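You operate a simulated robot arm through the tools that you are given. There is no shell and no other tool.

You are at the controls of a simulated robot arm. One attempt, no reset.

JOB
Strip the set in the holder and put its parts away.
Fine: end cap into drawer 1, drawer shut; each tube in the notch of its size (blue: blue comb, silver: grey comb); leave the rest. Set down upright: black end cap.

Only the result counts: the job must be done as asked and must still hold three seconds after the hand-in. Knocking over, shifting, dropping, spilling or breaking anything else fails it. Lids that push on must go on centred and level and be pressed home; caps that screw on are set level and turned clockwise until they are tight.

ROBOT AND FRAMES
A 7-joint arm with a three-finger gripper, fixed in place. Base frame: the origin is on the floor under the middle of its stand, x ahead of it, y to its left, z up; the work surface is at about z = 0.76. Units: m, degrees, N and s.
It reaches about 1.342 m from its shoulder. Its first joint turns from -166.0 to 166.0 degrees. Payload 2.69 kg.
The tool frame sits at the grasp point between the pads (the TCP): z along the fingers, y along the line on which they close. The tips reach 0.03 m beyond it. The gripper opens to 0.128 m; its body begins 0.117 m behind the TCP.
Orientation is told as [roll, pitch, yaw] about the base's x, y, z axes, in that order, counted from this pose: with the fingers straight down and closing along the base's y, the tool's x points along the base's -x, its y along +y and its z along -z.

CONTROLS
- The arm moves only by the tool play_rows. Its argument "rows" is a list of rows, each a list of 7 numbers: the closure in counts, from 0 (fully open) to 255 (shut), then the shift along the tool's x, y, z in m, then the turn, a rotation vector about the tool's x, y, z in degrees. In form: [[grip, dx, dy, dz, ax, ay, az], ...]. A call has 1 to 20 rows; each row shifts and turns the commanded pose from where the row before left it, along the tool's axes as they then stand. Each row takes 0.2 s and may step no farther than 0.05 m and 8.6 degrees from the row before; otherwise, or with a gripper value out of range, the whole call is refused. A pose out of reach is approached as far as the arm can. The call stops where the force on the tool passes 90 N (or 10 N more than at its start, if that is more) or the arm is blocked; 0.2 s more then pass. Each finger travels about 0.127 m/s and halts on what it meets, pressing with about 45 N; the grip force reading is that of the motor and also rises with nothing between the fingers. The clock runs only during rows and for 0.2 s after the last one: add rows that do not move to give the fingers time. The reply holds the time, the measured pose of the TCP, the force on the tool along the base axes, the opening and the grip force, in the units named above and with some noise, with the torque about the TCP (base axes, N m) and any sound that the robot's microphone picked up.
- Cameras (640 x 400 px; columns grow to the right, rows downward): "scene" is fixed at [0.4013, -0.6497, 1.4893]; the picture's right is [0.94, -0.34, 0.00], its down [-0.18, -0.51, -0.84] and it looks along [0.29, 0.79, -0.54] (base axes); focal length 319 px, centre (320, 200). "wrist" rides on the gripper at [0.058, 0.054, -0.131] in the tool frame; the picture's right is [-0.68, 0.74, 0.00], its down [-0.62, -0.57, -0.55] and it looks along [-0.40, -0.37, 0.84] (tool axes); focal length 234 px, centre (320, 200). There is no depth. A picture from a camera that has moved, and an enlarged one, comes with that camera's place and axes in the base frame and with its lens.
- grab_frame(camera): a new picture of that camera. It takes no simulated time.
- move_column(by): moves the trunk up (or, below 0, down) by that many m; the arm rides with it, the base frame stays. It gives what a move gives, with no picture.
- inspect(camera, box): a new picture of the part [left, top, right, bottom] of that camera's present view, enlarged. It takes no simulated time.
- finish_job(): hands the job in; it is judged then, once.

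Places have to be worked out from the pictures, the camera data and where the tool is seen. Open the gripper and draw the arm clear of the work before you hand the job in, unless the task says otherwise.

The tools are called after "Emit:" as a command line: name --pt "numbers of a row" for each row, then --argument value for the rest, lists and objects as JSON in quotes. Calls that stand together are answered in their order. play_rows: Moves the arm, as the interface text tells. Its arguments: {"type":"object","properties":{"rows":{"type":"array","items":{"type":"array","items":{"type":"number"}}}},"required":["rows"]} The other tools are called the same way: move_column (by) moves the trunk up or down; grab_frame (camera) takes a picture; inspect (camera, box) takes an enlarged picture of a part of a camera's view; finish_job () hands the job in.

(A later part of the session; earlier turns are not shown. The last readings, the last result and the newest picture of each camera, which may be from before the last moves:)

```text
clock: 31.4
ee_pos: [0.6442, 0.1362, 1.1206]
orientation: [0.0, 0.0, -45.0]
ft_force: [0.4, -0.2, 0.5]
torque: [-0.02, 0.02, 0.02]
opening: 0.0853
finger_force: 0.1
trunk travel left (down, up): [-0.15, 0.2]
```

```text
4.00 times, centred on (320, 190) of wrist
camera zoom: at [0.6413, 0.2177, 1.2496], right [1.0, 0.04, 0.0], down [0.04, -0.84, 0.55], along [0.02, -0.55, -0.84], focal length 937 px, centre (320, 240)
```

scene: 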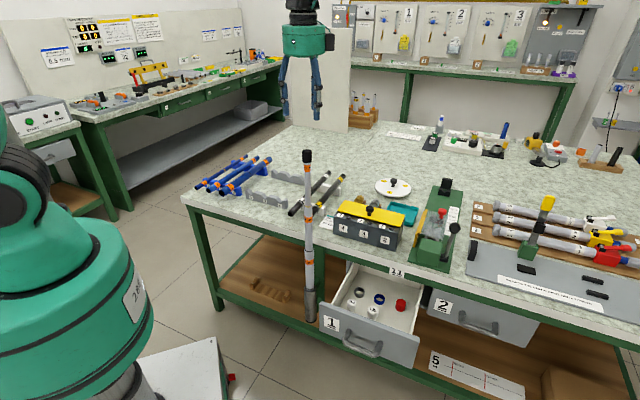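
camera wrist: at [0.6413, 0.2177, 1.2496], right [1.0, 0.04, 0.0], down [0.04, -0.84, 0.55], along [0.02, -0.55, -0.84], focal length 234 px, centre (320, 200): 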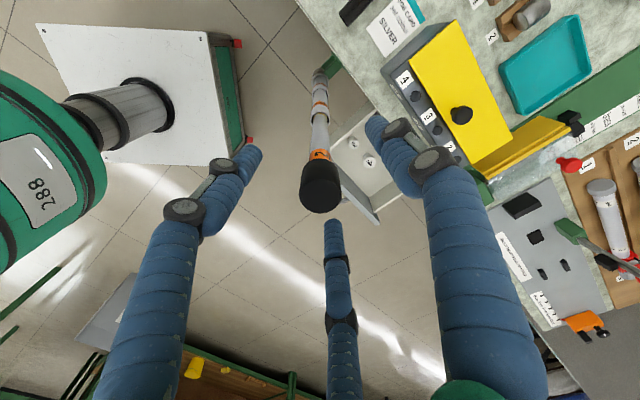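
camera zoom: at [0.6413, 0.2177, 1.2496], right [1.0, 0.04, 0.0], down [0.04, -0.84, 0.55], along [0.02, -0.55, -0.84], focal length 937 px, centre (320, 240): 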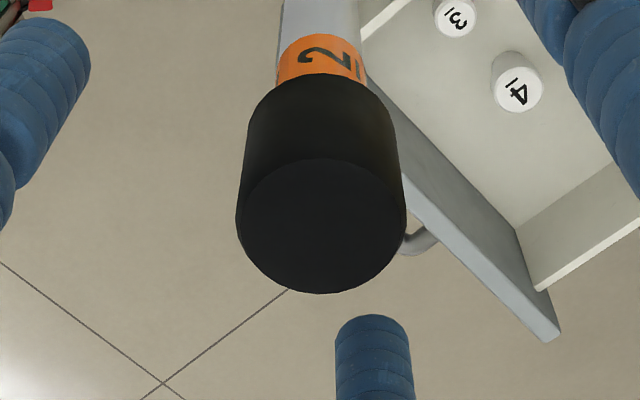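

The cap is centred to within 2 mm. I nudge and close the fingers on the cap.

Emit:
play_rows --pt "85 -0.0014 -0.0007 0 0 0 0" --pt "140 0 0 0 0 0 0" --pt "180 0 0 0 0 0 0" --pt "220 0 0 0 0 0 0" --pt "255 0 0 0 0 0 0" --pt "255 0 0 0 0 0 0" --pt "255 0 0 0 0 0 0"

Emit:
grab_frame --camera "wrist"

Emit:
inspect --camera "scene" --box '[268, 115, 348, 165]'

```text
clock: 33.0
ee_pos: [0.6453, 0.1359, 1.1189]
orientation: [0.0, 0.0, -45.0]
ft_force: [-0.3, 0.5, 0.9]
torque: [0.0, 0.03, 0.01]
opening: 0.025
finger_force: 44.5
trunk travel left (down, up): [-0.15, 0.2]
```

```text
taken
camera wrist: at [0.6421, 0.2162, 1.2504], right [1.0, 0.04, 0.0], down [0.04, -0.84, 0.55], along [0.02, -0.55, -0.84], focal length 234 px, centre (320, 200)
```

wrist: 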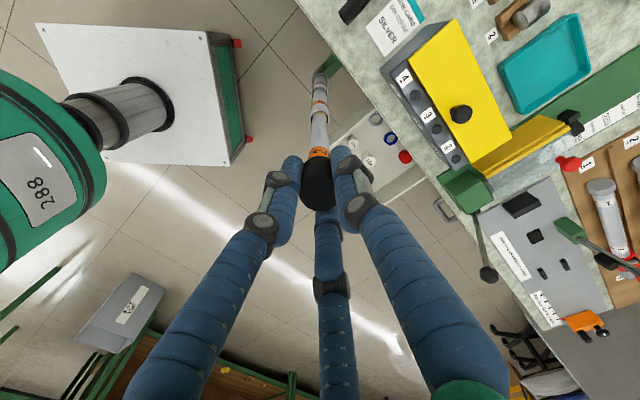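

```text
8.00 times, centred on (308, 140) of scene
camera zoom: at [0.4013, -0.6497, 1.4893], right [0.94, -0.34, 0.0], down [-0.18, -0.51, -0.84], along [0.29, 0.79, -0.54], focal length 2550 px, centre (416, 680)
```

zoom: 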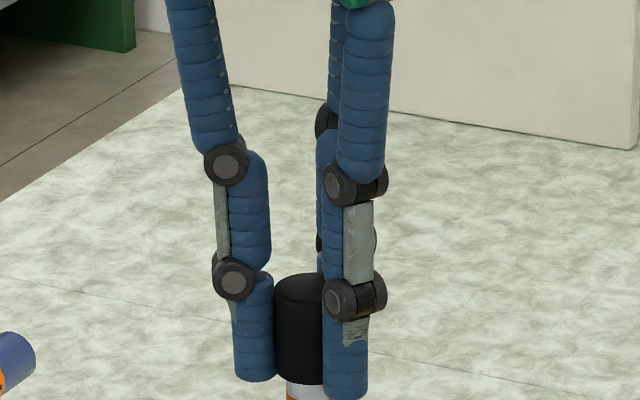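

Grip is centred with hardly any side force. I lift slowly straight up and watch the force.

Emit:
play_rows --pt "255 0 0 -0.005 0 0 0" --pt "255 0 0 -0.005 0 0 0" --pt "255 0 0 0 0 0 0"

Emit:
inspect --camera "scene" --box '[268, 115, 348, 165]'

```text
clock: 33.8
ee_pos: [0.6456, 0.1363, 1.1288]
orientation: [0.0, 0.0, -45.0]
ft_force: [0.4, -0.2, -0.2]
torque: [0.01, 0.0, 0.0]
opening: 0.0248
finger_force: 45.5
trunk travel left (down, up): [-0.15, 0.2]
```

```text
8.00 times, centred on (308, 140) of scene
camera zoom: at [0.4013, -0.6497, 1.4893], right [0.94, -0.34, 0.0], down [-0.18, -0.51, -0.84], along [0.29, 0.79, -0.54], focal length 2550 px, centre (416, 680)
```

zoom: 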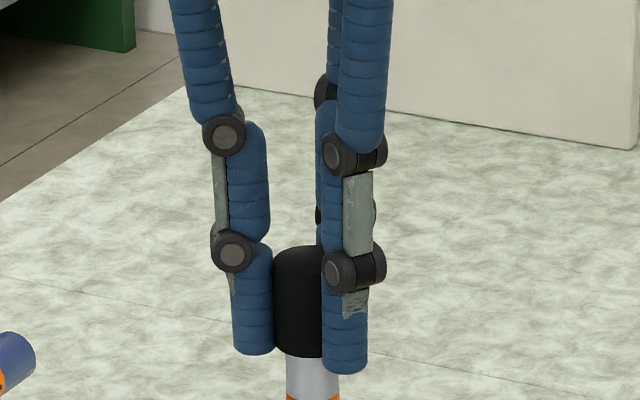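

The cap slides up freely. I raise it clear by another 8 cm.

Emit:
play_rows --pt "255 0 0 -0.01 0 0 0" --pt "255 0 0 -0.01 0 0 0" --pt "255 0 0 -0.01 0 0 0" --pt "255 0 0 -0.01 0 0 0" --pt "255 0 0 -0.02 0 0 0" --pt "255 0 0 -0.02 0 0 0" --pt "255 0 0 0 0 0 0"

Emit:
inspect --camera "scene" --box '[244, 90, 372, 170]'

Emit:
grab_frame --camera "wrist"

```text
clock: 35.4
ee_pos: [0.6452, 0.1367, 1.2101]
orientation: [0.1, 0.0, -45.0]
ft_force: [0.0, 0.8, 0.7]
torque: [0.03, -0.05, 0.02]
opening: 0.0247
finger_force: 45.2
trunk travel left (down, up): [-0.15, 0.2]
```

```text
5.00 times, centred on (308, 130) of scene
camera zoom: at [0.4013, -0.6497, 1.4893], right [0.94, -0.34, 0.0], down [-0.18, -0.51, -0.84], along [0.29, 0.79, -0.54], focal length 1594 px, centre (380, 550)
```

zoom: 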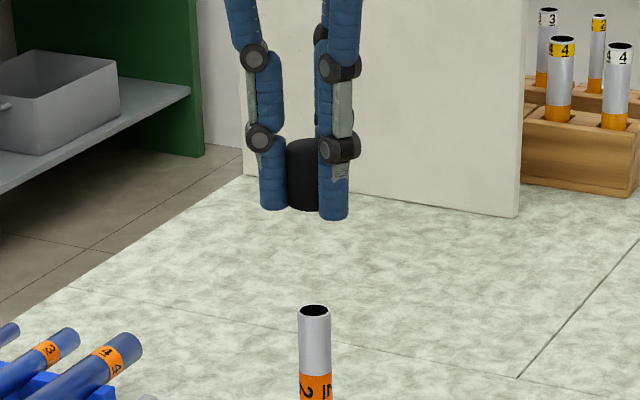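

```text
taken
camera wrist: at [0.6423, 0.2167, 1.3407], right [1.0, 0.04, 0.0], down [0.04, -0.84, 0.55], along [0.02, -0.55, -0.84], focal length 234 px, centre (320, 200)
```

wrist: 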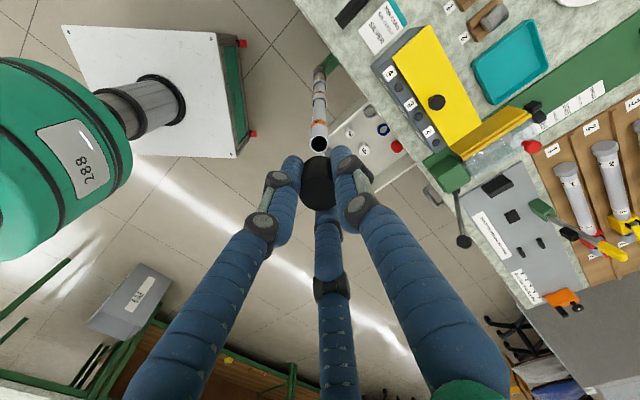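

The cap is off and held; tube 2 stayed in place. I look at the drawer from here to fix the free slot's position.

Emit:
inspect --camera "wrist" --box '[328, 90, 424, 190]'

Emit:
inspect --camera "scene" --box '[316, 255, 444, 355]'

```text
4.00 times, centred on (376, 140) of wrist
camera zoom: at [0.6423, 0.2167, 1.3407], right [1.0, 0.04, 0.0], down [0.04, -0.84, 0.55], along [0.02, -0.55, -0.84], focal length 937 px, centre (96, 440)
```

zoom: 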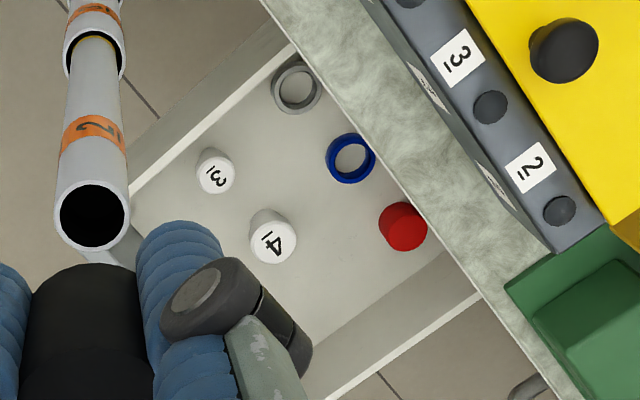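

```text
4.00 times, centred on (380, 305) of scene
camera zoom: at [0.4013, -0.6497, 1.4893], right [0.94, -0.34, 0.0], down [-0.18, -0.51, -0.84], along [0.29, 0.79, -0.54], focal length 1275 px, centre (80, -220)
```

zoom: 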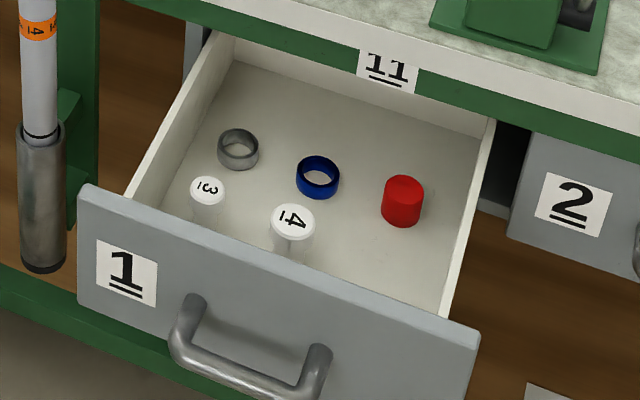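

The free slot comes out at about (0.85, −0.115), floor near z 0.55. I carry the cap at height to above (0.842, −0.120), clear of the lever ball, and lower part way.

Emit:
play_rows --pt "255 -0.04014 -0.00541 0 0 0 0" --pt "255 -0.04014 -0.00541 0 0 0 0" --pt "255 -0.04014 -0.00541 0 0 0 0" --pt "255 -0.04014 -0.00541 0 0 0 0" --pt "255 -0.04014 -0.00541 0 0 0 0" --pt "255 -0.04014 -0.00541 0 0 0 0" --pt "255 -0.04014 -0.00541 0 0 0 0" --pt "255 -0.04014 -0.00541 0 0 0 0" --pt "255 0 0 0.04 0 0 0" --pt "255 0 0 0.04 0 0 0" --pt "255 0 0 0.04 0 0 0" --pt "255 0 0 0.04 0 0 0" --pt "255 0 0 0.04 0 0 0" --pt "255 0 0 0.04 0 0 0" --pt "255 0 0 0.04 0 0 0" --pt "255 0 0 0 0 0 0"

Emit:
grab_frame --camera "wrist"

Emit:
grab_frame --camera "scene"

```text
clock: 38.8
ee_pos: [0.8428, -0.1221, 0.9314]
orientation: [0.0, 0.0, -45.0]
ft_force: [0.1, 0.0, -0.6]
torque: [0.02, 0.05, -0.03]
opening: 0.0245
finger_force: 45.2
trunk travel left (down, up): [-0.15, 0.2]
```

```text
taken
camera wrist: at [0.8397, -0.0415, 1.0605], right [1.0, 0.04, 0.0], down [0.04, -0.84, 0.55], along [0.02, -0.55, -0.84], focal length 234 px, centre (320, 200)
```

wrist: 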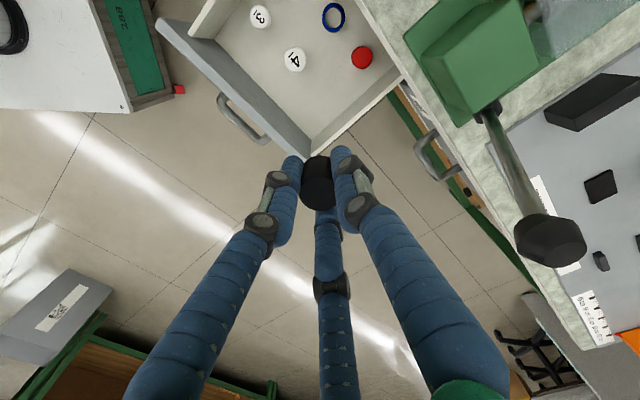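

```text
taken
```

scene: 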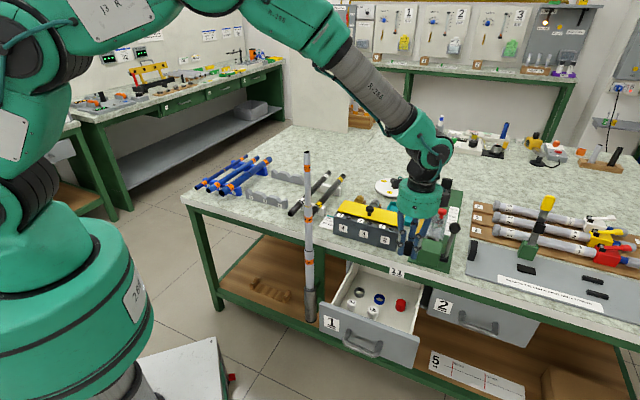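

Aligned above the free slot (red cap and stopper 4 confirm positions). I shift 4 mm away from the right wall and descend to just above the floor.

Emit:
play_rows --pt "255 0.004 0 0.03 0 0 0" --pt "255 0 0 0.04 0 0 0" --pt "255 0 0 0.04 0 0 0" --pt "255 0 0 0.04 0 0 0" --pt "255 0 0 0.04 0 0 0" --pt "255 0 0 0.04 0 0 0" --pt "255 0 0 0.04 0 0 0" --pt "255 0 0 0.03 0 0 0" --pt "255 0 0 0 0 0 0"

Emit:
grab_frame --camera "wrist"

Emit:
inspect --camera "scene" --box '[316, 255, 444, 355]'

```text
clock: 40.8
ee_pos: [0.8396, -0.1218, 0.6268]
orientation: [0.0, 0.0, -45.0]
ft_force: [0.3, 0.5, 0.5]
torque: [0.01, -0.01, 0.0]
opening: 0.0246
finger_force: 44.8
trunk travel left (down, up): [-0.15, 0.2]
```

```text
taken
camera wrist: at [0.8368, -0.0405, 0.7582], right [1.0, 0.04, 0.0], down [0.04, -0.84, 0.55], along [0.02, -0.55, -0.84], focal length 234 px, centre (320, 200)
```

wrist: 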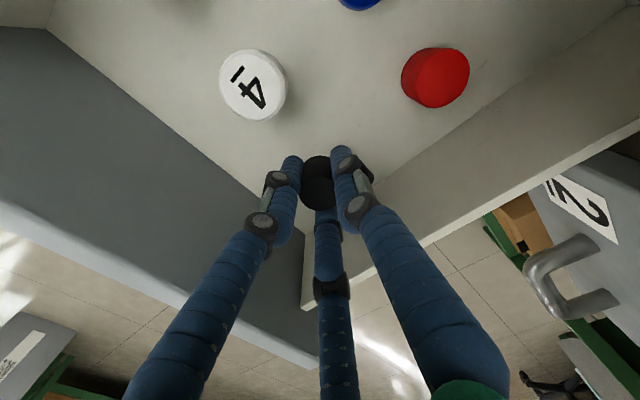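

```text
4.00 times, centred on (380, 305) of scene
camera zoom: at [0.4013, -0.6497, 1.4893], right [0.94, -0.34, 0.0], down [-0.18, -0.51, -0.84], along [0.29, 0.79, -0.54], focal length 1275 px, centre (80, -220)
```

zoom: 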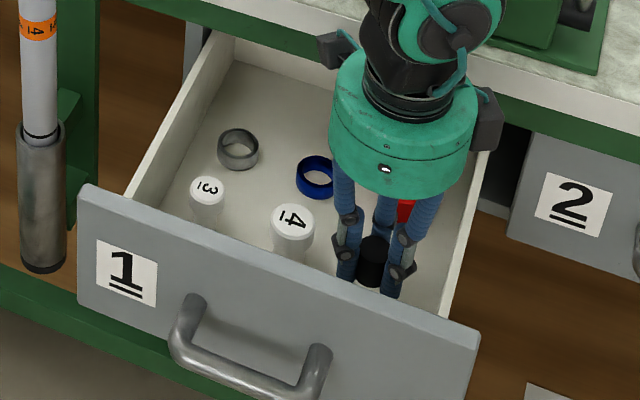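

Clear of all neighbours. I continue down in small steps until the cap touches the drawer floor.

Emit:
play_rows --pt "255 0 0 0.01 0 0 0" --pt "255 0 0 0.01 0 0 0" --pt "255 0 0 0.01 0 0 0" --pt "255 0 0 0 0 0 0"

Emit:
inspect --camera "scene" --box '[364, 285, 444, 335]'

```text
clock: 41.8
ee_pos: [0.8408, -0.1198, 0.5994]
orientation: [0.0, 0.1, -45.1]
ft_force: [-0.2, 0.3, 0.7]
torque: [0.0, 0.05, 0.02]
opening: 0.0248
finger_force: 45.8
trunk travel left (down, up): [-0.15, 0.2]
```

```text
8.00 times, centred on (404, 310) of scene
camera zoom: at [0.4013, -0.6497, 1.4893], right [0.94, -0.34, 0.0], down [-0.18, -0.51, -0.84], along [0.29, 0.79, -0.54], focal length 2550 px, centre (-352, -680)
```

zoom: 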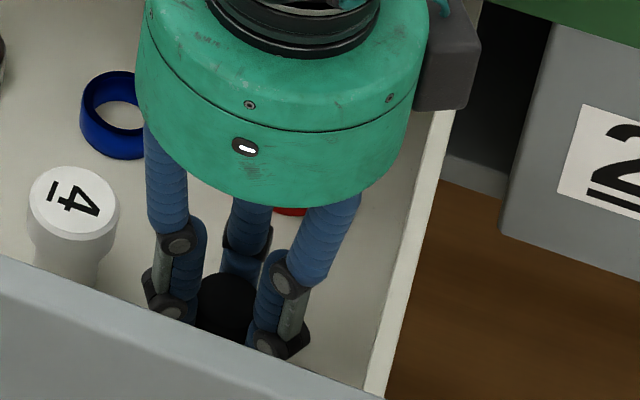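

Emit:
play_rows --pt "255 0 0 0.003 0 0 0" --pt "255 0 0 0.003 0 0 0" --pt "255 0 0 0.002 0 0 0" --pt "255 0 0 0 0 0 0"

```text
clock: 42.8
ee_pos: [0.8419, -0.1185, 0.5956]
orientation: [0.1, -0.3, -45.0]
ft_force: [-11.1, 12.9, 53.6]
torque: [0.51, 1.0, -0.27]
opening: 0.0248
finger_force: 44.6
trunk travel left (down, up): [-0.15, 0.2]
```

Floor contact (54 N) near the tool axis. I back off most of the press before releasing.

Emit:
play_rows --pt "255 0 0 -0.003 0 0 0" --pt "255 0 0 -0.002 0 0 0" --pt "255 0 0 0 0 0 0"

Emit:
inspect --camera "wrist" --box '[256, 110, 384, 210]'

Emit:
inspect --camera "scene" --box '[364, 285, 444, 335]'

```text
clock: 43.6
ee_pos: [0.8391, -0.1192, 0.5956]
orientation: [0.0, 0.0, -45.0]
ft_force: [5.4, -5.4, 17.1]
torque: [0.03, 0.34, 0.09]
opening: 0.0247
finger_force: 44.9
trunk travel left (down, up): [-0.15, 0.2]
```

```text
4.00 times, centred on (320, 160) of wrist
camera zoom: at [0.8356, -0.0389, 0.7271], right [1.0, 0.04, 0.0], down [0.04, -0.84, 0.55], along [0.02, -0.55, -0.84], focal length 937 px, centre (320, 360)
```

zoom: 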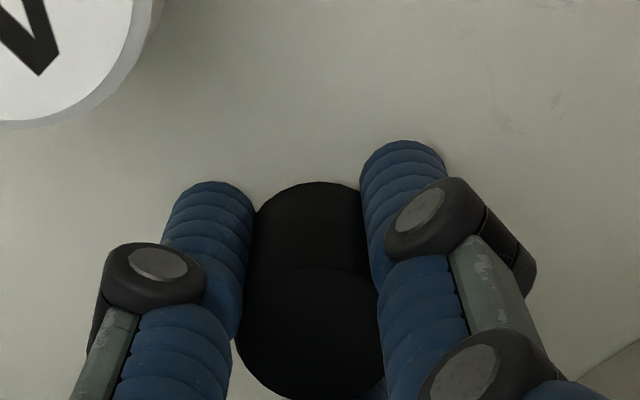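

```text
8.00 times, centred on (404, 310) of scene
camera zoom: at [0.4013, -0.6497, 1.4893], right [0.94, -0.34, 0.0], down [-0.18, -0.51, -0.84], along [0.29, 0.79, -0.54], focal length 2550 px, centre (-352, -680)
```

zoom: 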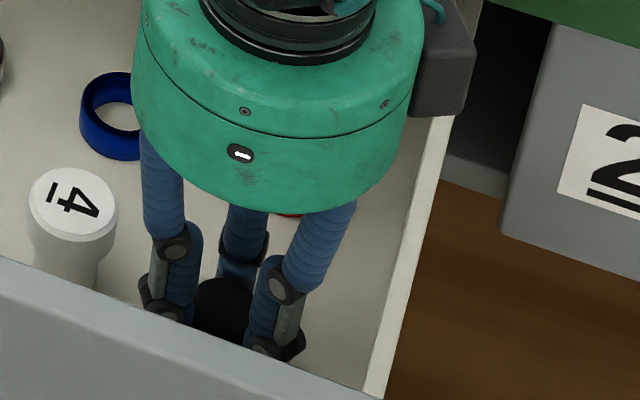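

Emit:
play_rows --pt "220 0 0 0 0 0 0" --pt "190 0 0 0 0 0 0" --pt "165 0 0 0 0 0 0" --pt "150 0 0 0 0 0 0" --pt "150 0 0 0 0 0 0"

Emit:
inspect --camera "wrist" --box '[256, 110, 384, 210]'

```text
clock: 44.8
ee_pos: [0.8384, -0.1177, 0.5969]
orientation: [0.0, 0.0, -45.0]
ft_force: [-0.8, 0.2, 10.4]
torque: [0.04, 0.01, 0.03]
opening: 0.0546
finger_force: 0.0
trunk travel left (down, up): [-0.15, 0.2]
```

```text
4.00 times, centred on (320, 160) of wrist
camera zoom: at [0.8358, -0.0383, 0.7269], right [1.0, 0.04, 0.0], down [0.04, -0.84, 0.55], along [0.02, -0.55, -0.84], focal length 937 px, centre (320, 360)
```

zoom: 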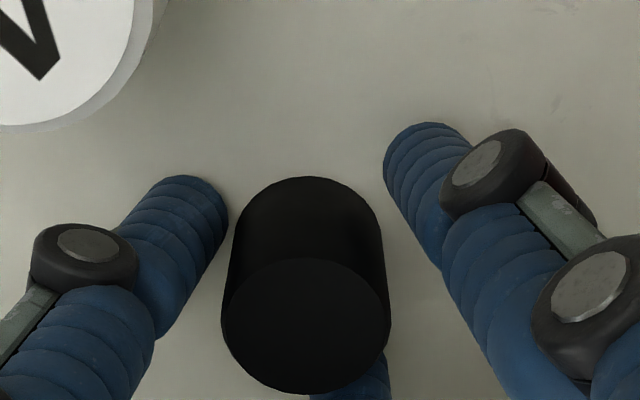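

Released; the cap stands upright. I rise straight up out of the drawer.

Emit:
play_rows --pt "150 0 0 -0.01 0 0 0" --pt "150 0 0 -0.02 0 0 0" --pt "150 0 0 -0.03 0 0 0" --pt "150 0 0 -0.04 0 0 0" --pt "150 0 0 -0.05 0 0 0" --pt "150 0 0 -0.05 0 0 0" --pt "150 0 0 -0.05 0 0 0" --pt "150 0 0 -0.05 0 0 0" --pt "150 0 0 0 0 0 0"

Emit:
grab_frame --camera "wrist"

Emit:
inspect --camera "scene" --box '[316, 255, 444, 355]'

```text
clock: 46.8
ee_pos: [0.8379, -0.119, 0.8943]
orientation: [0.1, 0.0, -45.1]
ft_force: [-1.2, -0.7, -0.4]
torque: [-0.03, -0.07, 0.0]
opening: 0.0528
finger_force: 0.0
trunk travel left (down, up): [-0.15, 0.2]
```

```text
taken
camera wrist: at [0.8336, -0.0381, 1.0248], right [1.0, 0.04, 0.0], down [0.04, -0.84, 0.55], along [0.02, -0.55, -0.84], focal length 234 px, centre (320, 200)
```

wrist: 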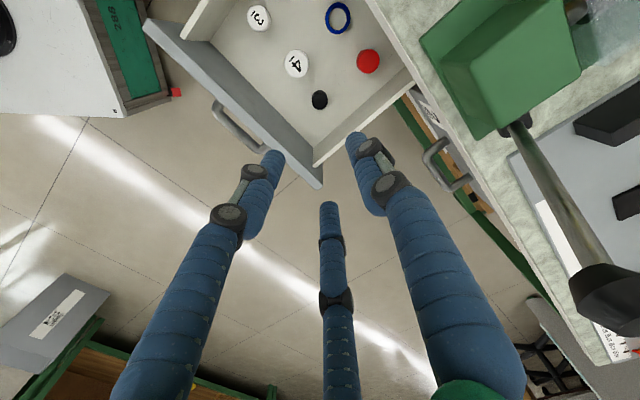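

```text
4.00 times, centred on (380, 305) of scene
camera zoom: at [0.4013, -0.6497, 1.4893], right [0.94, -0.34, 0.0], down [-0.18, -0.51, -0.84], along [0.29, 0.79, -0.54], focal length 1275 px, centre (80, -220)
```

zoom: 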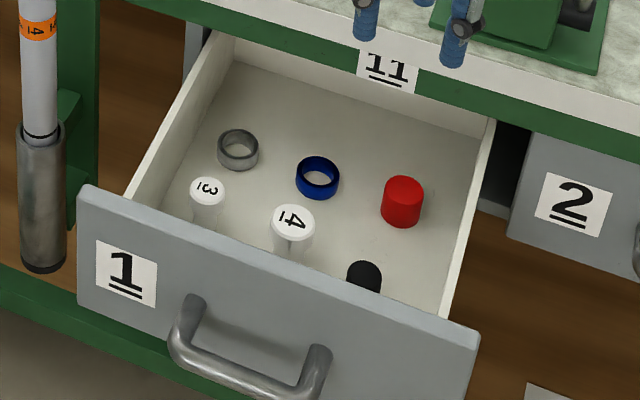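

The cap is upright in the free slot and nothing else moved. I return to the handle-approach pose in front of the drawer.

Emit:
play_rows --pt "85 0.0104 -0.0383 -0.0143 0 0 0" --pt "85 0.0104 -0.0383 -0.0143 0 0 0" --pt "85 0.0104 -0.0383 -0.0143 0 0 0" --pt "85 0.0104 -0.0383 -0.0143 0 0 0" --pt "85 0.0104 -0.0383 -0.0143 0 0 0" --pt "85 0.0104 -0.0383 -0.0143 0 0 0" --pt "85 0.0104 -0.0383 -0.0143 0 0 0" --pt "85 0 0 0 -7.8 0 0" --pt "85 0 0 0 -7.8 0 0" --pt "85 0 0 0 -7.8 0 0" --pt "85 0 0 0 -7.8 0 0" --pt "85 0 0 0 -7.8 0 0" --pt "85 0 0 0 -7.8 0 0" --pt "85 0 0 0 -7.8 0 0" --pt "85 0 0 0 -7.8 0 0" --pt "85 0 0 0 -7.6 0 0" --pt "85 0 0 0 0 0 0"

```text
clock: 50.4
ee_pos: [0.5981, -0.2582, 0.9975]
orientation: [70.1, -0.1, -45.0]
ft_force: [-0.1, 0.0, 0.1]
torque: [0.05, -0.02, 0.0]
opening: 0.0854
finger_force: 0.1
trunk travel left (down, up): [-0.15, 0.2]
```

Emit:
play_rows --pt "85 0 -0.0402 0.01464 0 0 0" --pt "85 0 -0.0402 0.01464 0 0 0" --pt "85 0 -0.0402 0.01464 0 0 0" --pt "85 0 -0.0402 0.01464 0 0 0" --pt "85 0 -0.0402 0.01464 0 0 0" --pt "85 0 -0.0402 0.01464 0 0 0" --pt "85 0 -0.0402 0.01464 0 0 0" --pt "85 0 -0.0402 0.01464 0 0 0" --pt "85 0 0 0 0 0 0"

Emit:
grab_frame --camera "wrist"

```text
clock: 52.4
ee_pos: [0.5967, -0.2561, 0.6527]
orientation: [70.0, 0.0, -45.1]
ft_force: [0.5, 0.7, -0.9]
torque: [0.0, -0.03, 0.03]
opening: 0.0855
finger_force: 0.0
trunk travel left (down, up): [-0.15, 0.2]
```

```text
taken
camera wrist: at [0.481, -0.2876, 0.7476], right [0.66, -0.3, 0.69], down [-0.07, -0.94, -0.34], along [0.75, 0.18, -0.63], focal length 234 px, centre (320, 200)
```

wrist: 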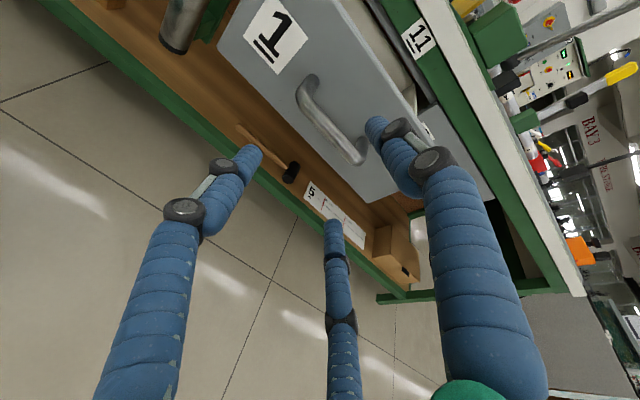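

Same pose as before relative to the handle. I advance back onto the bar and close.

Emit:
play_rows --pt "85 0 0.003 0.03 0 0 0" --pt "85 0 0 0.04 0 0 0" --pt "85 0 0 0.03 0 0 0" --pt "85 0 0 0.02 0 0 0" --pt "85 0 0 0.01 0 0 0" --pt "85 0 0 0 0 0 0"

Emit:
grab_frame --camera "wrist"

```text
clock: 53.8
ee_pos: [0.6868, -0.1699, 0.6114]
orientation: [69.9, 0.0, -45.0]
ft_force: [0.3, 1.0, 0.4]
torque: [0.02, 0.04, -0.02]
opening: 0.0854
finger_force: 0.1
trunk travel left (down, up): [-0.15, 0.2]
```

```text
taken
camera wrist: at [0.571, -0.2015, 0.7071], right [0.66, -0.3, 0.69], down [-0.07, -0.94, -0.34], along [0.75, 0.18, -0.63], focal length 234 px, centre (320, 200)
```

wrist: 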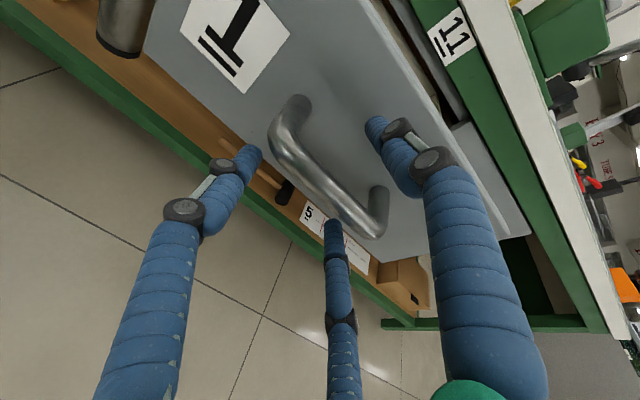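

Emit:
play_rows --pt "140 0 0 0 0 0 0" --pt "200 0 0 0 0 0 0" --pt "255 0 0 0 0 0 0" --pt "255 0 0 0 0 0 0" --pt "255 0 0 0 0 0 0" --pt "255 0 0.0017 0.0047 0 0 0" --pt "255 0 0.0026 0.007 0 0 0" --pt "255 0 0.0034 0.0094 0 0 0" --pt "255 0 0.0034 0.0094 0 0 0" --pt "255 0 0.0034 0.0094 0 0 0" --pt "255 0 0.0034 0.0094 0 0 0" --pt "255 0 0.0026 0.007 0 0 0" --pt "255 0 0 0 0 0 0"

Emit:
inspect --camera "scene" --box '[316, 255, 444, 355]'

```text
clock: 56.6
ee_pos: [0.7256, -0.1248, 0.6102]
orientation: [69.7, 0.2, -44.8]
ft_force: [-16.1, 15.9, -49.7]
torque: [-0.46, -0.09, 0.13]
opening: 0.027
finger_force: 45.0
trunk travel left (down, up): [-0.15, 0.2]
```

```text
4.00 times, centred on (380, 305) of scene
camera zoom: at [0.4013, -0.6497, 1.4893], right [0.94, -0.34, 0.0], down [-0.18, -0.51, -0.84], along [0.29, 0.79, -0.54], focal length 1275 px, centre (80, -220)
```

zoom: 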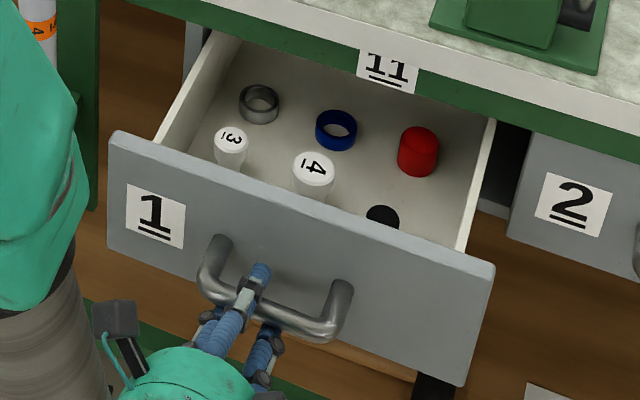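

The drawer slides in cleanly. I ease the side loads and keep pushing.

Emit:
play_rows --pt "255 0.001 -0.004 0 0 0 0" --pt "255 0 0.0026 0.007 0 0 0" --pt "255 0 0.0034 0.0094 0 0 0" --pt "255 0 0.0043 0.0117 0 0 0" --pt "255 0 0.0043 0.0117 0 0 0" --pt "255 0 0.0043 0.0117 0 0 0" --pt "255 0 0.0043 0.0117 0 0 0" --pt "255 0 0.0043 0.0117 0 0 0" --pt "255 0 0.0043 0.0117 0 0 0" --pt "255 0 0.0043 0.0117 0 0 0" --pt "255 0 0.0043 0.0117 0 0 0" --pt "255 0 0.0034 0.0094 0 0 0" --pt "255 0 0.0017 0.0047 0 0 0" --pt "255 0 0 0 0 0 0"

Emit:
inspect --camera "scene" --box '[316, 240, 444, 340]'

```text
clock: 59.6
ee_pos: [0.8196, -0.0331, 0.6102]
orientation: [69.9, -0.1, -45.0]
ft_force: [-17.5, 15.3, -7.8]
torque: [-0.04, 0.03, 0.03]
opening: 0.0271
finger_force: 44.9
trunk travel left (down, up): [-0.15, 0.2]
```

```text
4.00 times, centred on (380, 290) of scene
camera zoom: at [0.4013, -0.6497, 1.4893], right [0.94, -0.34, 0.0], down [-0.18, -0.51, -0.84], along [0.29, 0.79, -0.54], focal length 1275 px, centre (80, -160)
```

zoom: 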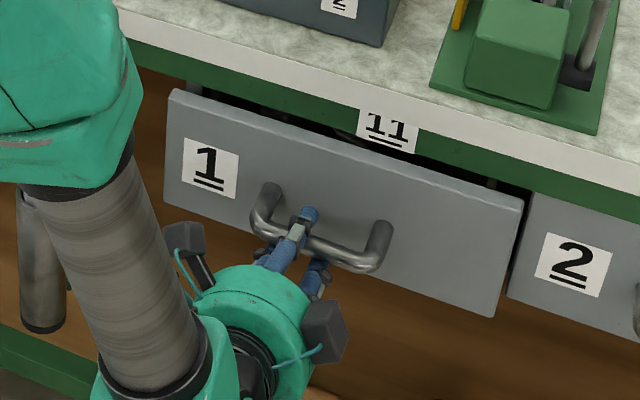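

Emit:
play_rows --pt "255 0.001 0.0017 0.0047 0 0 0" --pt "255 0 0.0026 0.007 0 0 0" --pt "255 0 0.0017 0.0047 0 0 0" --pt "255 0 0.001 0.0028 0 0 0" --pt "255 0 0.001 0.0028 0 0 0" --pt "255 0 0 0 0 0 0"

Emit:
inspect --camera "scene" --box '[316, 240, 444, 340]'

```text
clock: 61.0
ee_pos: [0.8347, -0.0177, 0.6099]
orientation: [70.0, -0.1, -45.1]
ft_force: [2.9, -4.3, -4.2]
torque: [0.05, 0.07, -0.13]
opening: 0.0268
finger_force: 45.4
trunk travel left (down, up): [-0.15, 0.2]
```

```text
4.00 times, centred on (380, 290) of scene
camera zoom: at [0.4013, -0.6497, 1.4893], right [0.94, -0.34, 0.0], down [-0.18, -0.51, -0.84], along [0.29, 0.79, -0.54], focal length 1275 px, centre (80, -160)
```

zoom: 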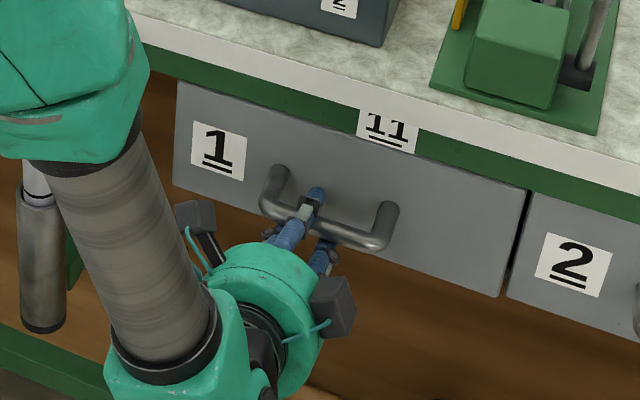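

Nearly home. I push the last millimetres until there is resistance.

Emit:
play_rows --pt "255 0 0.0007 0.0019 0 0 0" --pt "255 0 0.0007 0.0019 0 0 0" --pt "255 0 0 0 0 0 0"

```text
clock: 61.8
ee_pos: [0.8384, -0.0138, 0.6096]
orientation: [70.1, 0.0, -45.0]
ft_force: [11.3, -12.5, -5.8]
torque: [-0.1, -0.02, -0.51]
opening: 0.027
finger_force: 44.9
trunk travel left (down, up): [-0.15, 0.2]
```

Emit:
play_rows --pt "255 0 0.0007 0.0019 0 0 0" --pt "255 0 0.0007 0.0019 0 0 0" --pt "255 0 0.0007 0.0019 0 0 0" --pt "255 0 0 0 0 0 0"

Emit:
inspect --camera "scene" --box '[316, 240, 444, 340]'

```text
clock: 62.8
ee_pos: [0.8404, -0.0116, 0.6101]
orientation: [70.0, 0.1, -45.0]
ft_force: [-17.0, -35.2, 4.6]
torque: [0.09, -0.14, -0.03]
opening: 0.0268
finger_force: 44.8
trunk travel left (down, up): [-0.15, 0.2]
```

```text
4.00 times, centred on (380, 290) of scene
camera zoom: at [0.4013, -0.6497, 1.4893], right [0.94, -0.34, 0.0], down [-0.18, -0.51, -0.84], along [0.29, 0.79, -0.54], focal length 1275 px, centre (80, -160)
```

zoom: 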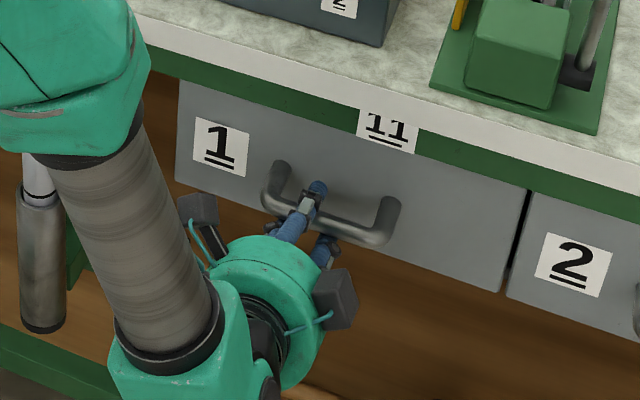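

Stop reached (37 N against the push) and the drawer front is flush. I release the handle and back off.

Emit:
play_rows --pt "85 0 0 0 0 0 0" --pt "85 0 0 0 0 0 0" --pt "85 0 0 0 0 0 0" --pt "85 0 0 0 0 0 0" --pt "85 0 0 -0.02 0 0 0" --pt "85 0 0 -0.03 0 0 0" --pt "85 0 0 -0.04 0 0 0" --pt "85 0 0 -0.04 0 0 0" --pt "85 0 0 -0.04 0 0 0" --pt "85 0 0 -0.04 0 0 0" --pt "85 0 0 -0.04 0 0 0" --pt "85 0 0 0 0 0 0"

Emit:
grab_frame --camera "wrist"

Emit:
grab_frame --camera "scene"

```text
clock: 65.4
ee_pos: [0.6746, -0.1748, 0.6947]
orientation: [70.0, 0.0, -44.9]
ft_force: [-0.3, 0.5, 0.5]
torque: [0.03, -0.02, 0.0]
opening: 0.0853
finger_force: 0.0
trunk travel left (down, up): [-0.15, 0.2]
```

```text
taken
camera wrist: at [0.5595, -0.2072, 0.7897], right [0.66, -0.3, 0.69], down [-0.07, -0.94, -0.34], along [0.75, 0.18, -0.63], focal length 234 px, centre (320, 200)
```

wrist: 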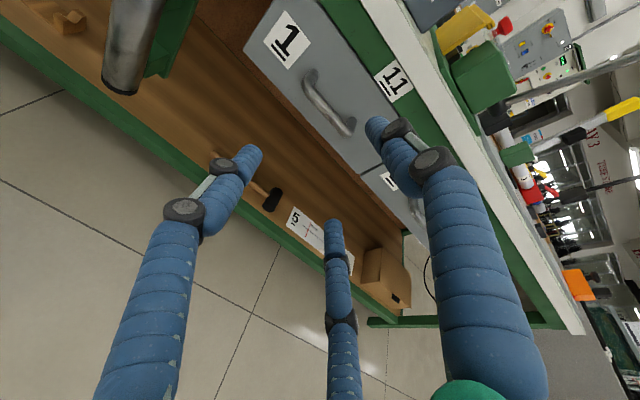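

```text
taken
```

scene: 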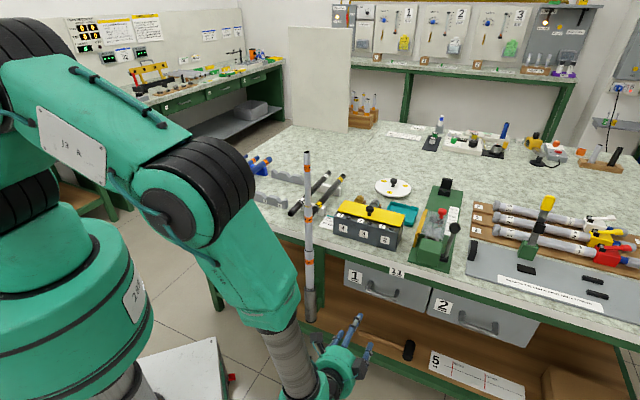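

Drawer 1 is shut. Next I raise the gripper and roll it about its own axis so the tool x axis is vertical, ready to grip the tubes from the side.

Emit:
play_rows --pt "85 0 0.0403 -0.01466 0 0 0" --pt "85 0 0.0403 -0.01466 0 0 0" --pt "85 0 0.0403 -0.01466 0 0 0" --pt "85 0 0.0403 -0.01466 0 0 0" --pt "85 0 0.0403 -0.01466 0 0 0" --pt "85 0 0.0403 -0.01466 0 0 0" --pt "85 0 0.0403 -0.01466 0 0 0" --pt "85 0 0 0 0 0 -7.5" --pt "85 0 0 0 0 0 -7.5" --pt "85 0 0 0 0 0 -7.5" --pt "85 0 0 0 0 0 -7.5" --pt "85 0 0 0 0 0 -7.5" --pt "85 0 0 0 0 0 -7.5" --pt "85 0 0 0 0 0 -7.5" --pt "85 0 0 0 0 0 -7.5" --pt "85 0 0 0 0 0 -7.5" --pt "85 0 0 0 0 0 -7.5" --pt "85 0 0 0 0 0 -7.5" --pt "85 0 0 0 0 0 -7.5" --pt "85 0 0 0 0 0 0"

Emit:
grab_frame --camera "scene"

Emit:
grab_frame --camera "wrist"

```text
clock: 69.6
ee_pos: [0.6759, -0.1759, 0.9952]
orientation: [-0.2, -70.0, 45.3]
ft_force: [-0.6, -0.7, 0.2]
torque: [0.01, 0.01, -0.02]
opening: 0.0853
finger_force: 0.1
trunk travel left (down, up): [-0.15, 0.2]
```

```text
taken
```

scene: 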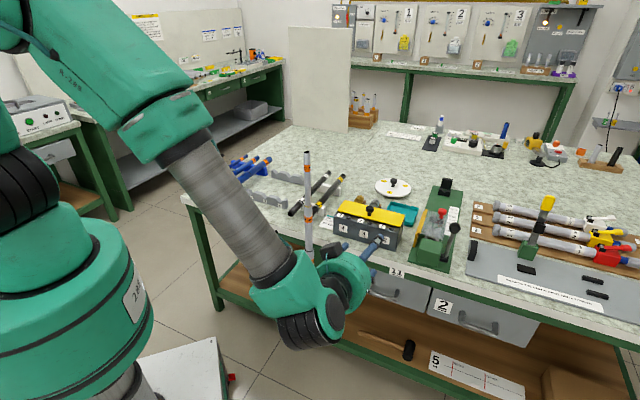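

```text
taken
camera wrist: at [0.5373, -0.2384, 0.9841], right [-0.36, 0.68, 0.63], down [0.18, -0.61, 0.77], along [0.92, 0.39, 0.09], focal length 234 px, centre (320, 200)
```

wrist: 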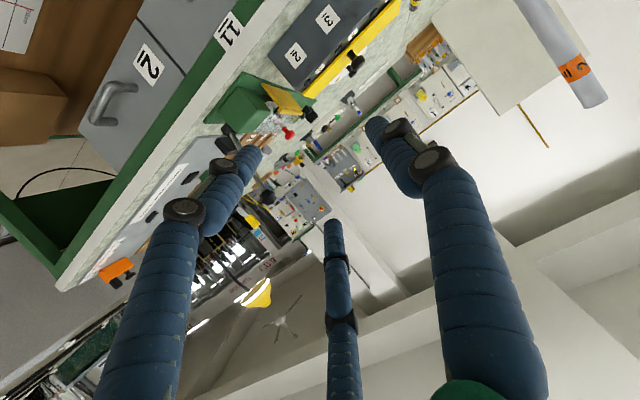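

Emit:
play_rows --pt "85 0 0 0 0 -6.7 0" --pt "85 0 0 0 0 -6.7 0" --pt "85 0 0 0 0 -6.6 0" --pt "85 0 0 0 -7.5 0 0" --pt "85 0 0 0 -7.5 0 0" --pt "85 0 0 0 -7.5 0 0" --pt "85 0 0 0 -7.5 0 0" --pt "85 0 0 0 -7.5 0 0" --pt "85 0 0 0 -7.2 0 0" --pt "85 0 0 0 0 0 0"

Emit:
grab_frame --camera "wrist"

Emit:
grab_frame --camera "scene"

```text
clock: 71.8
ee_pos: [0.676, -0.1771, 0.9936]
orientation: [89.9, -90.0, 0.0]
ft_force: [0.4, 1.4, 0.2]
torque: [0.02, 0.0, 0.04]
opening: 0.0853
finger_force: 0.0
trunk travel left (down, up): [-0.15, 0.2]
```

```text
taken
camera wrist: at [0.6222, -0.3065, 0.9362], right [-0.74, 0.0, 0.68], down [0.56, -0.55, 0.62], along [0.37, 0.83, 0.4], focal length 234 px, centre (320, 200)
```

wrist: 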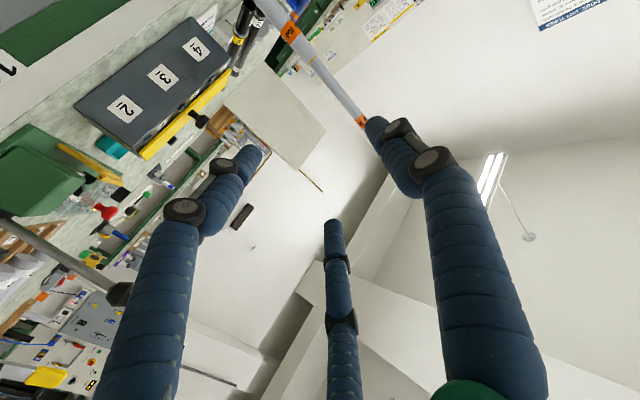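

```text
taken
```

scene: 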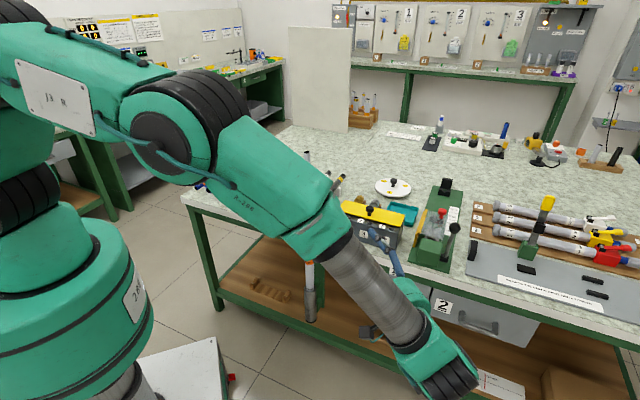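

Heading +y works and tool x is vertical. I align x with the tube and advance to about 11 cm short of it.

Emit:
play_rows --pt "60 0 0.0156 0 0 0 0" --pt "60 0 0.0156 0 0 0 0" --pt "60 0 0 0.04 0 0 0" --pt "60 0 0 0.04 0 0 0" --pt "60 0 0 0.04 0 0 0" --pt "60 0 0 0.04 0 0 0" --pt "60 0 0 0.04 0 0 0" --pt "60 0 0 0 0 0 0"

Emit:
grab_frame --camera "wrist"

Emit:
grab_frame --camera "scene"

```text
clock: 73.6
ee_pos: [0.6448, 0.0247, 0.9947]
orientation: [36.6, -89.9, 53.1]
ft_force: [0.5, 0.2, -0.9]
torque: [0.0, 0.03, 0.0]
opening: 0.0976
finger_force: 0.0
trunk travel left (down, up): [-0.15, 0.2]
```

```text
taken
camera wrist: at [0.5904, -0.1037, 0.9366], right [-0.74, 0.0, 0.68], down [0.56, -0.55, 0.62], along [0.37, 0.83, 0.4], focal length 234 px, centre (320, 200)
```

wrist: 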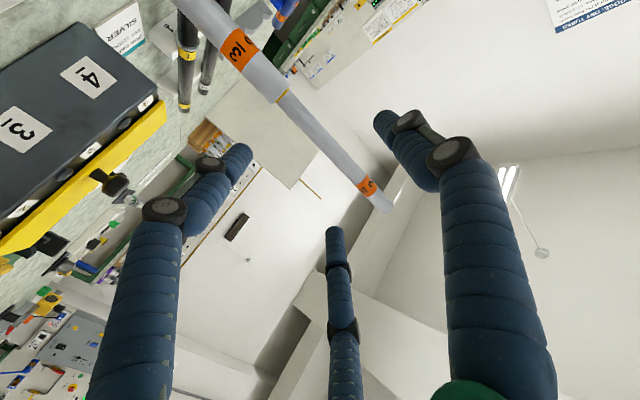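

```text
taken
```

scene: 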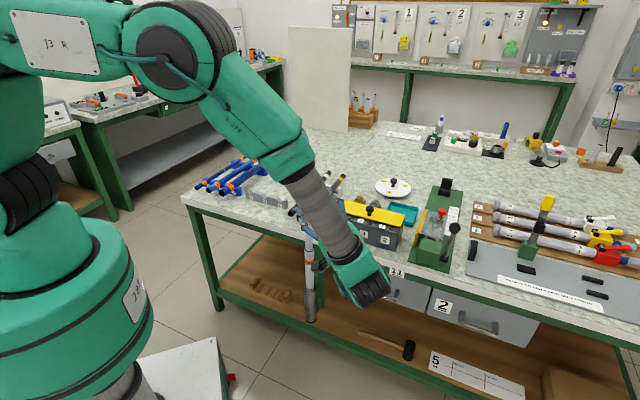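

The joint sits at z 0.942 and tube 2's top at 1.117, with the tube exactly on my approach line. I advance onto tube 2 and check before closing.

Emit:
play_rows --pt "60 -0.003 0 0.03 0 0 0" --pt "60 0 0 0.03 0 0 0" --pt "60 0 0 0.03 0 0 0" --pt "60 0 0 0.02 0 0 0" --pt "60 0 0 0 0 0 0"

Emit:
grab_frame --camera "wrist"

Emit:
inspect --camera "scene" --box '[260, 130, 388, 230]'

```text
clock: 74.8
ee_pos: [0.6451, 0.1348, 0.9969]
orientation: [21.9, -90.0, 67.8]
ft_force: [0.1, -0.2, -0.6]
torque: [0.01, 0.02, 0.0]
opening: 0.098
finger_force: 0.0
trunk travel left (down, up): [-0.15, 0.2]
```

```text
taken
camera wrist: at [0.5916, 0.0054, 0.9377], right [-0.74, 0.0, 0.68], down [0.56, -0.55, 0.62], along [0.38, 0.83, 0.4], focal length 234 px, centre (320, 200)
```

wrist: 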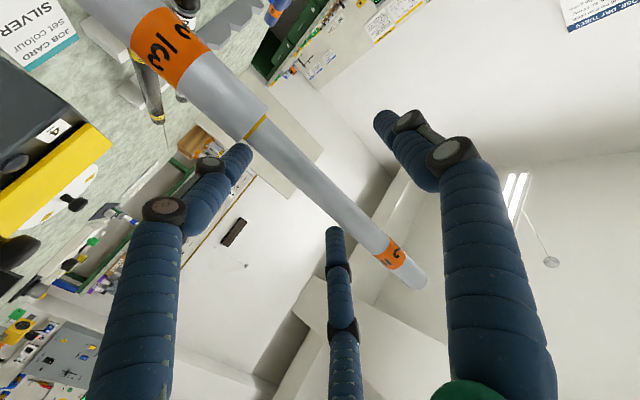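

```text
4.00 times, centred on (324, 180) of scene
camera zoom: at [0.4013, -0.6497, 1.4893], right [0.94, -0.34, 0.0], down [-0.18, -0.51, -0.84], along [0.29, 0.79, -0.54], focal length 1275 px, centre (304, 280)
```

zoom: 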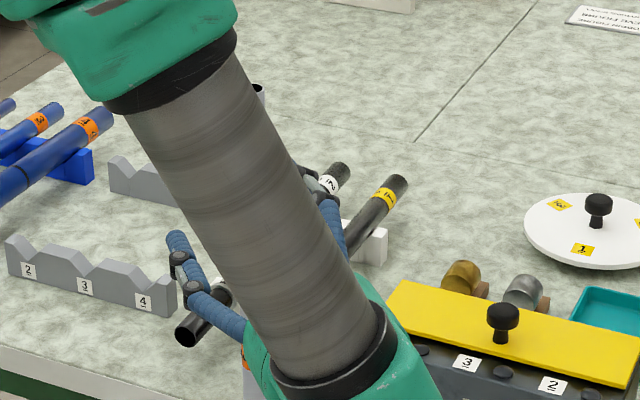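

Tube 2 is centred between the fingers. I close on it.

Emit:
play_rows --pt "110 0 0 0 0 0 0" --pt "160 0 0 0 0 0 0" --pt "200 0 0 0 0 0 0" --pt "230 0 0 0 0 0 0" --pt "255 0 0 0 0 0 0" --pt "255 0 0 0 0 0 0" --pt "255 0 0 0 0 0 0"

Emit:
grab_frame --camera "wrist"

```text
clock: 76.4
ee_pos: [0.6471, 0.134, 0.9962]
orientation: [69.9, -89.9, 19.8]
ft_force: [0.1, 0.1, 0.3]
torque: [0.02, -0.02, 0.04]
opening: 0.0252
finger_force: 44.9
trunk travel left (down, up): [-0.15, 0.2]
```

```text
taken
camera wrist: at [0.5916, 0.005, 0.9377], right [-0.74, 0.0, 0.68], down [0.56, -0.55, 0.62], along [0.38, 0.83, 0.4], focal length 234 px, centre (320, 200)
```

wrist: 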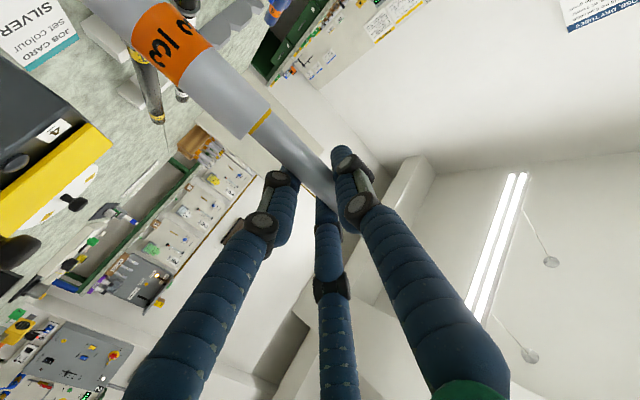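

Gripped with no side load. I pull straight up slowly, watching the force.

Emit:
play_rows --pt "255 -0.005 0 0 0 0 0" --pt "255 -0.01 0 0 0 0 0" --pt "255 -0.01 0 0 0 0 0" --pt "255 0 0 0 0 0 0"

Emit:
grab_frame --camera "wrist"

```text
clock: 77.4
ee_pos: [0.6465, 0.1339, 1.0224]
orientation: [111.9, -89.9, -22.3]
ft_force: [-0.4, 0.8, 0.2]
torque: [0.0, -0.02, -0.02]
opening: 0.0253
finger_force: 44.9
trunk travel left (down, up): [-0.15, 0.2]
```

```text
taken
camera wrist: at [0.5919, 0.0043, 0.9637], right [-0.74, 0.0, 0.68], down [0.56, -0.55, 0.62], along [0.38, 0.83, 0.4], focal length 234 px, centre (320, 200)
```

wrist: 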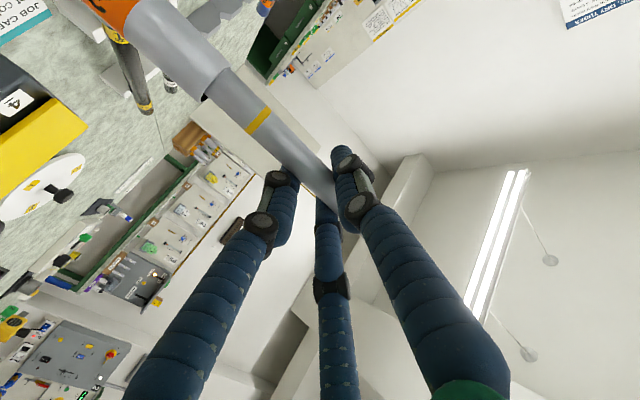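

Tube 2 slides out freely (yellow band rising above tube 3's rim). I continue lifting.

Emit:
play_rows --pt "255 -0.015 0 0 0 0 0" --pt "255 -0.02 0 0 0 0 0" --pt "255 -0.02 0 0 0 0 0" --pt "255 -0.02 0 0 0 0 0" --pt "255 -0.02 0 0 0 0 0" --pt "255 -0.02 0 0 0 0 0" --pt "255 0 0 0 0 0 0"

Emit:
grab_frame --camera "wrist"

Emit:
grab_frame --camera "scene"

```text
clock: 79.0
ee_pos: [0.6472, 0.1334, 1.1377]
orientation: [138.5, -90.0, -48.9]
ft_force: [-0.4, -0.5, -0.5]
torque: [-0.01, -0.01, -0.02]
opening: 0.0259
finger_force: 45.1
trunk travel left (down, up): [-0.15, 0.2]
```

```text
taken
camera wrist: at [0.5924, 0.0033, 1.0787], right [-0.74, 0.0, 0.68], down [0.56, -0.55, 0.62], along [0.37, 0.83, 0.4], focal length 234 px, centre (320, 200)
```

wrist: 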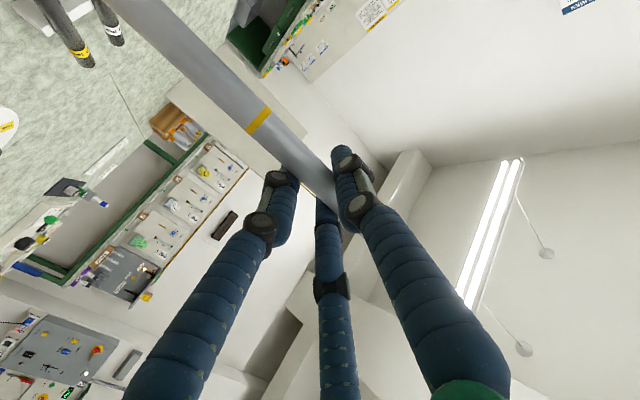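

```text
taken
```

scene: 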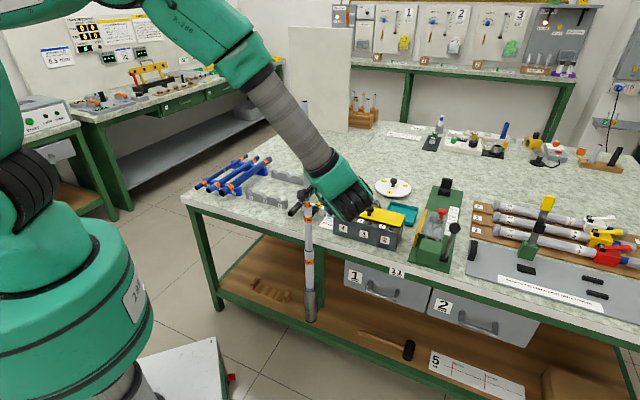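

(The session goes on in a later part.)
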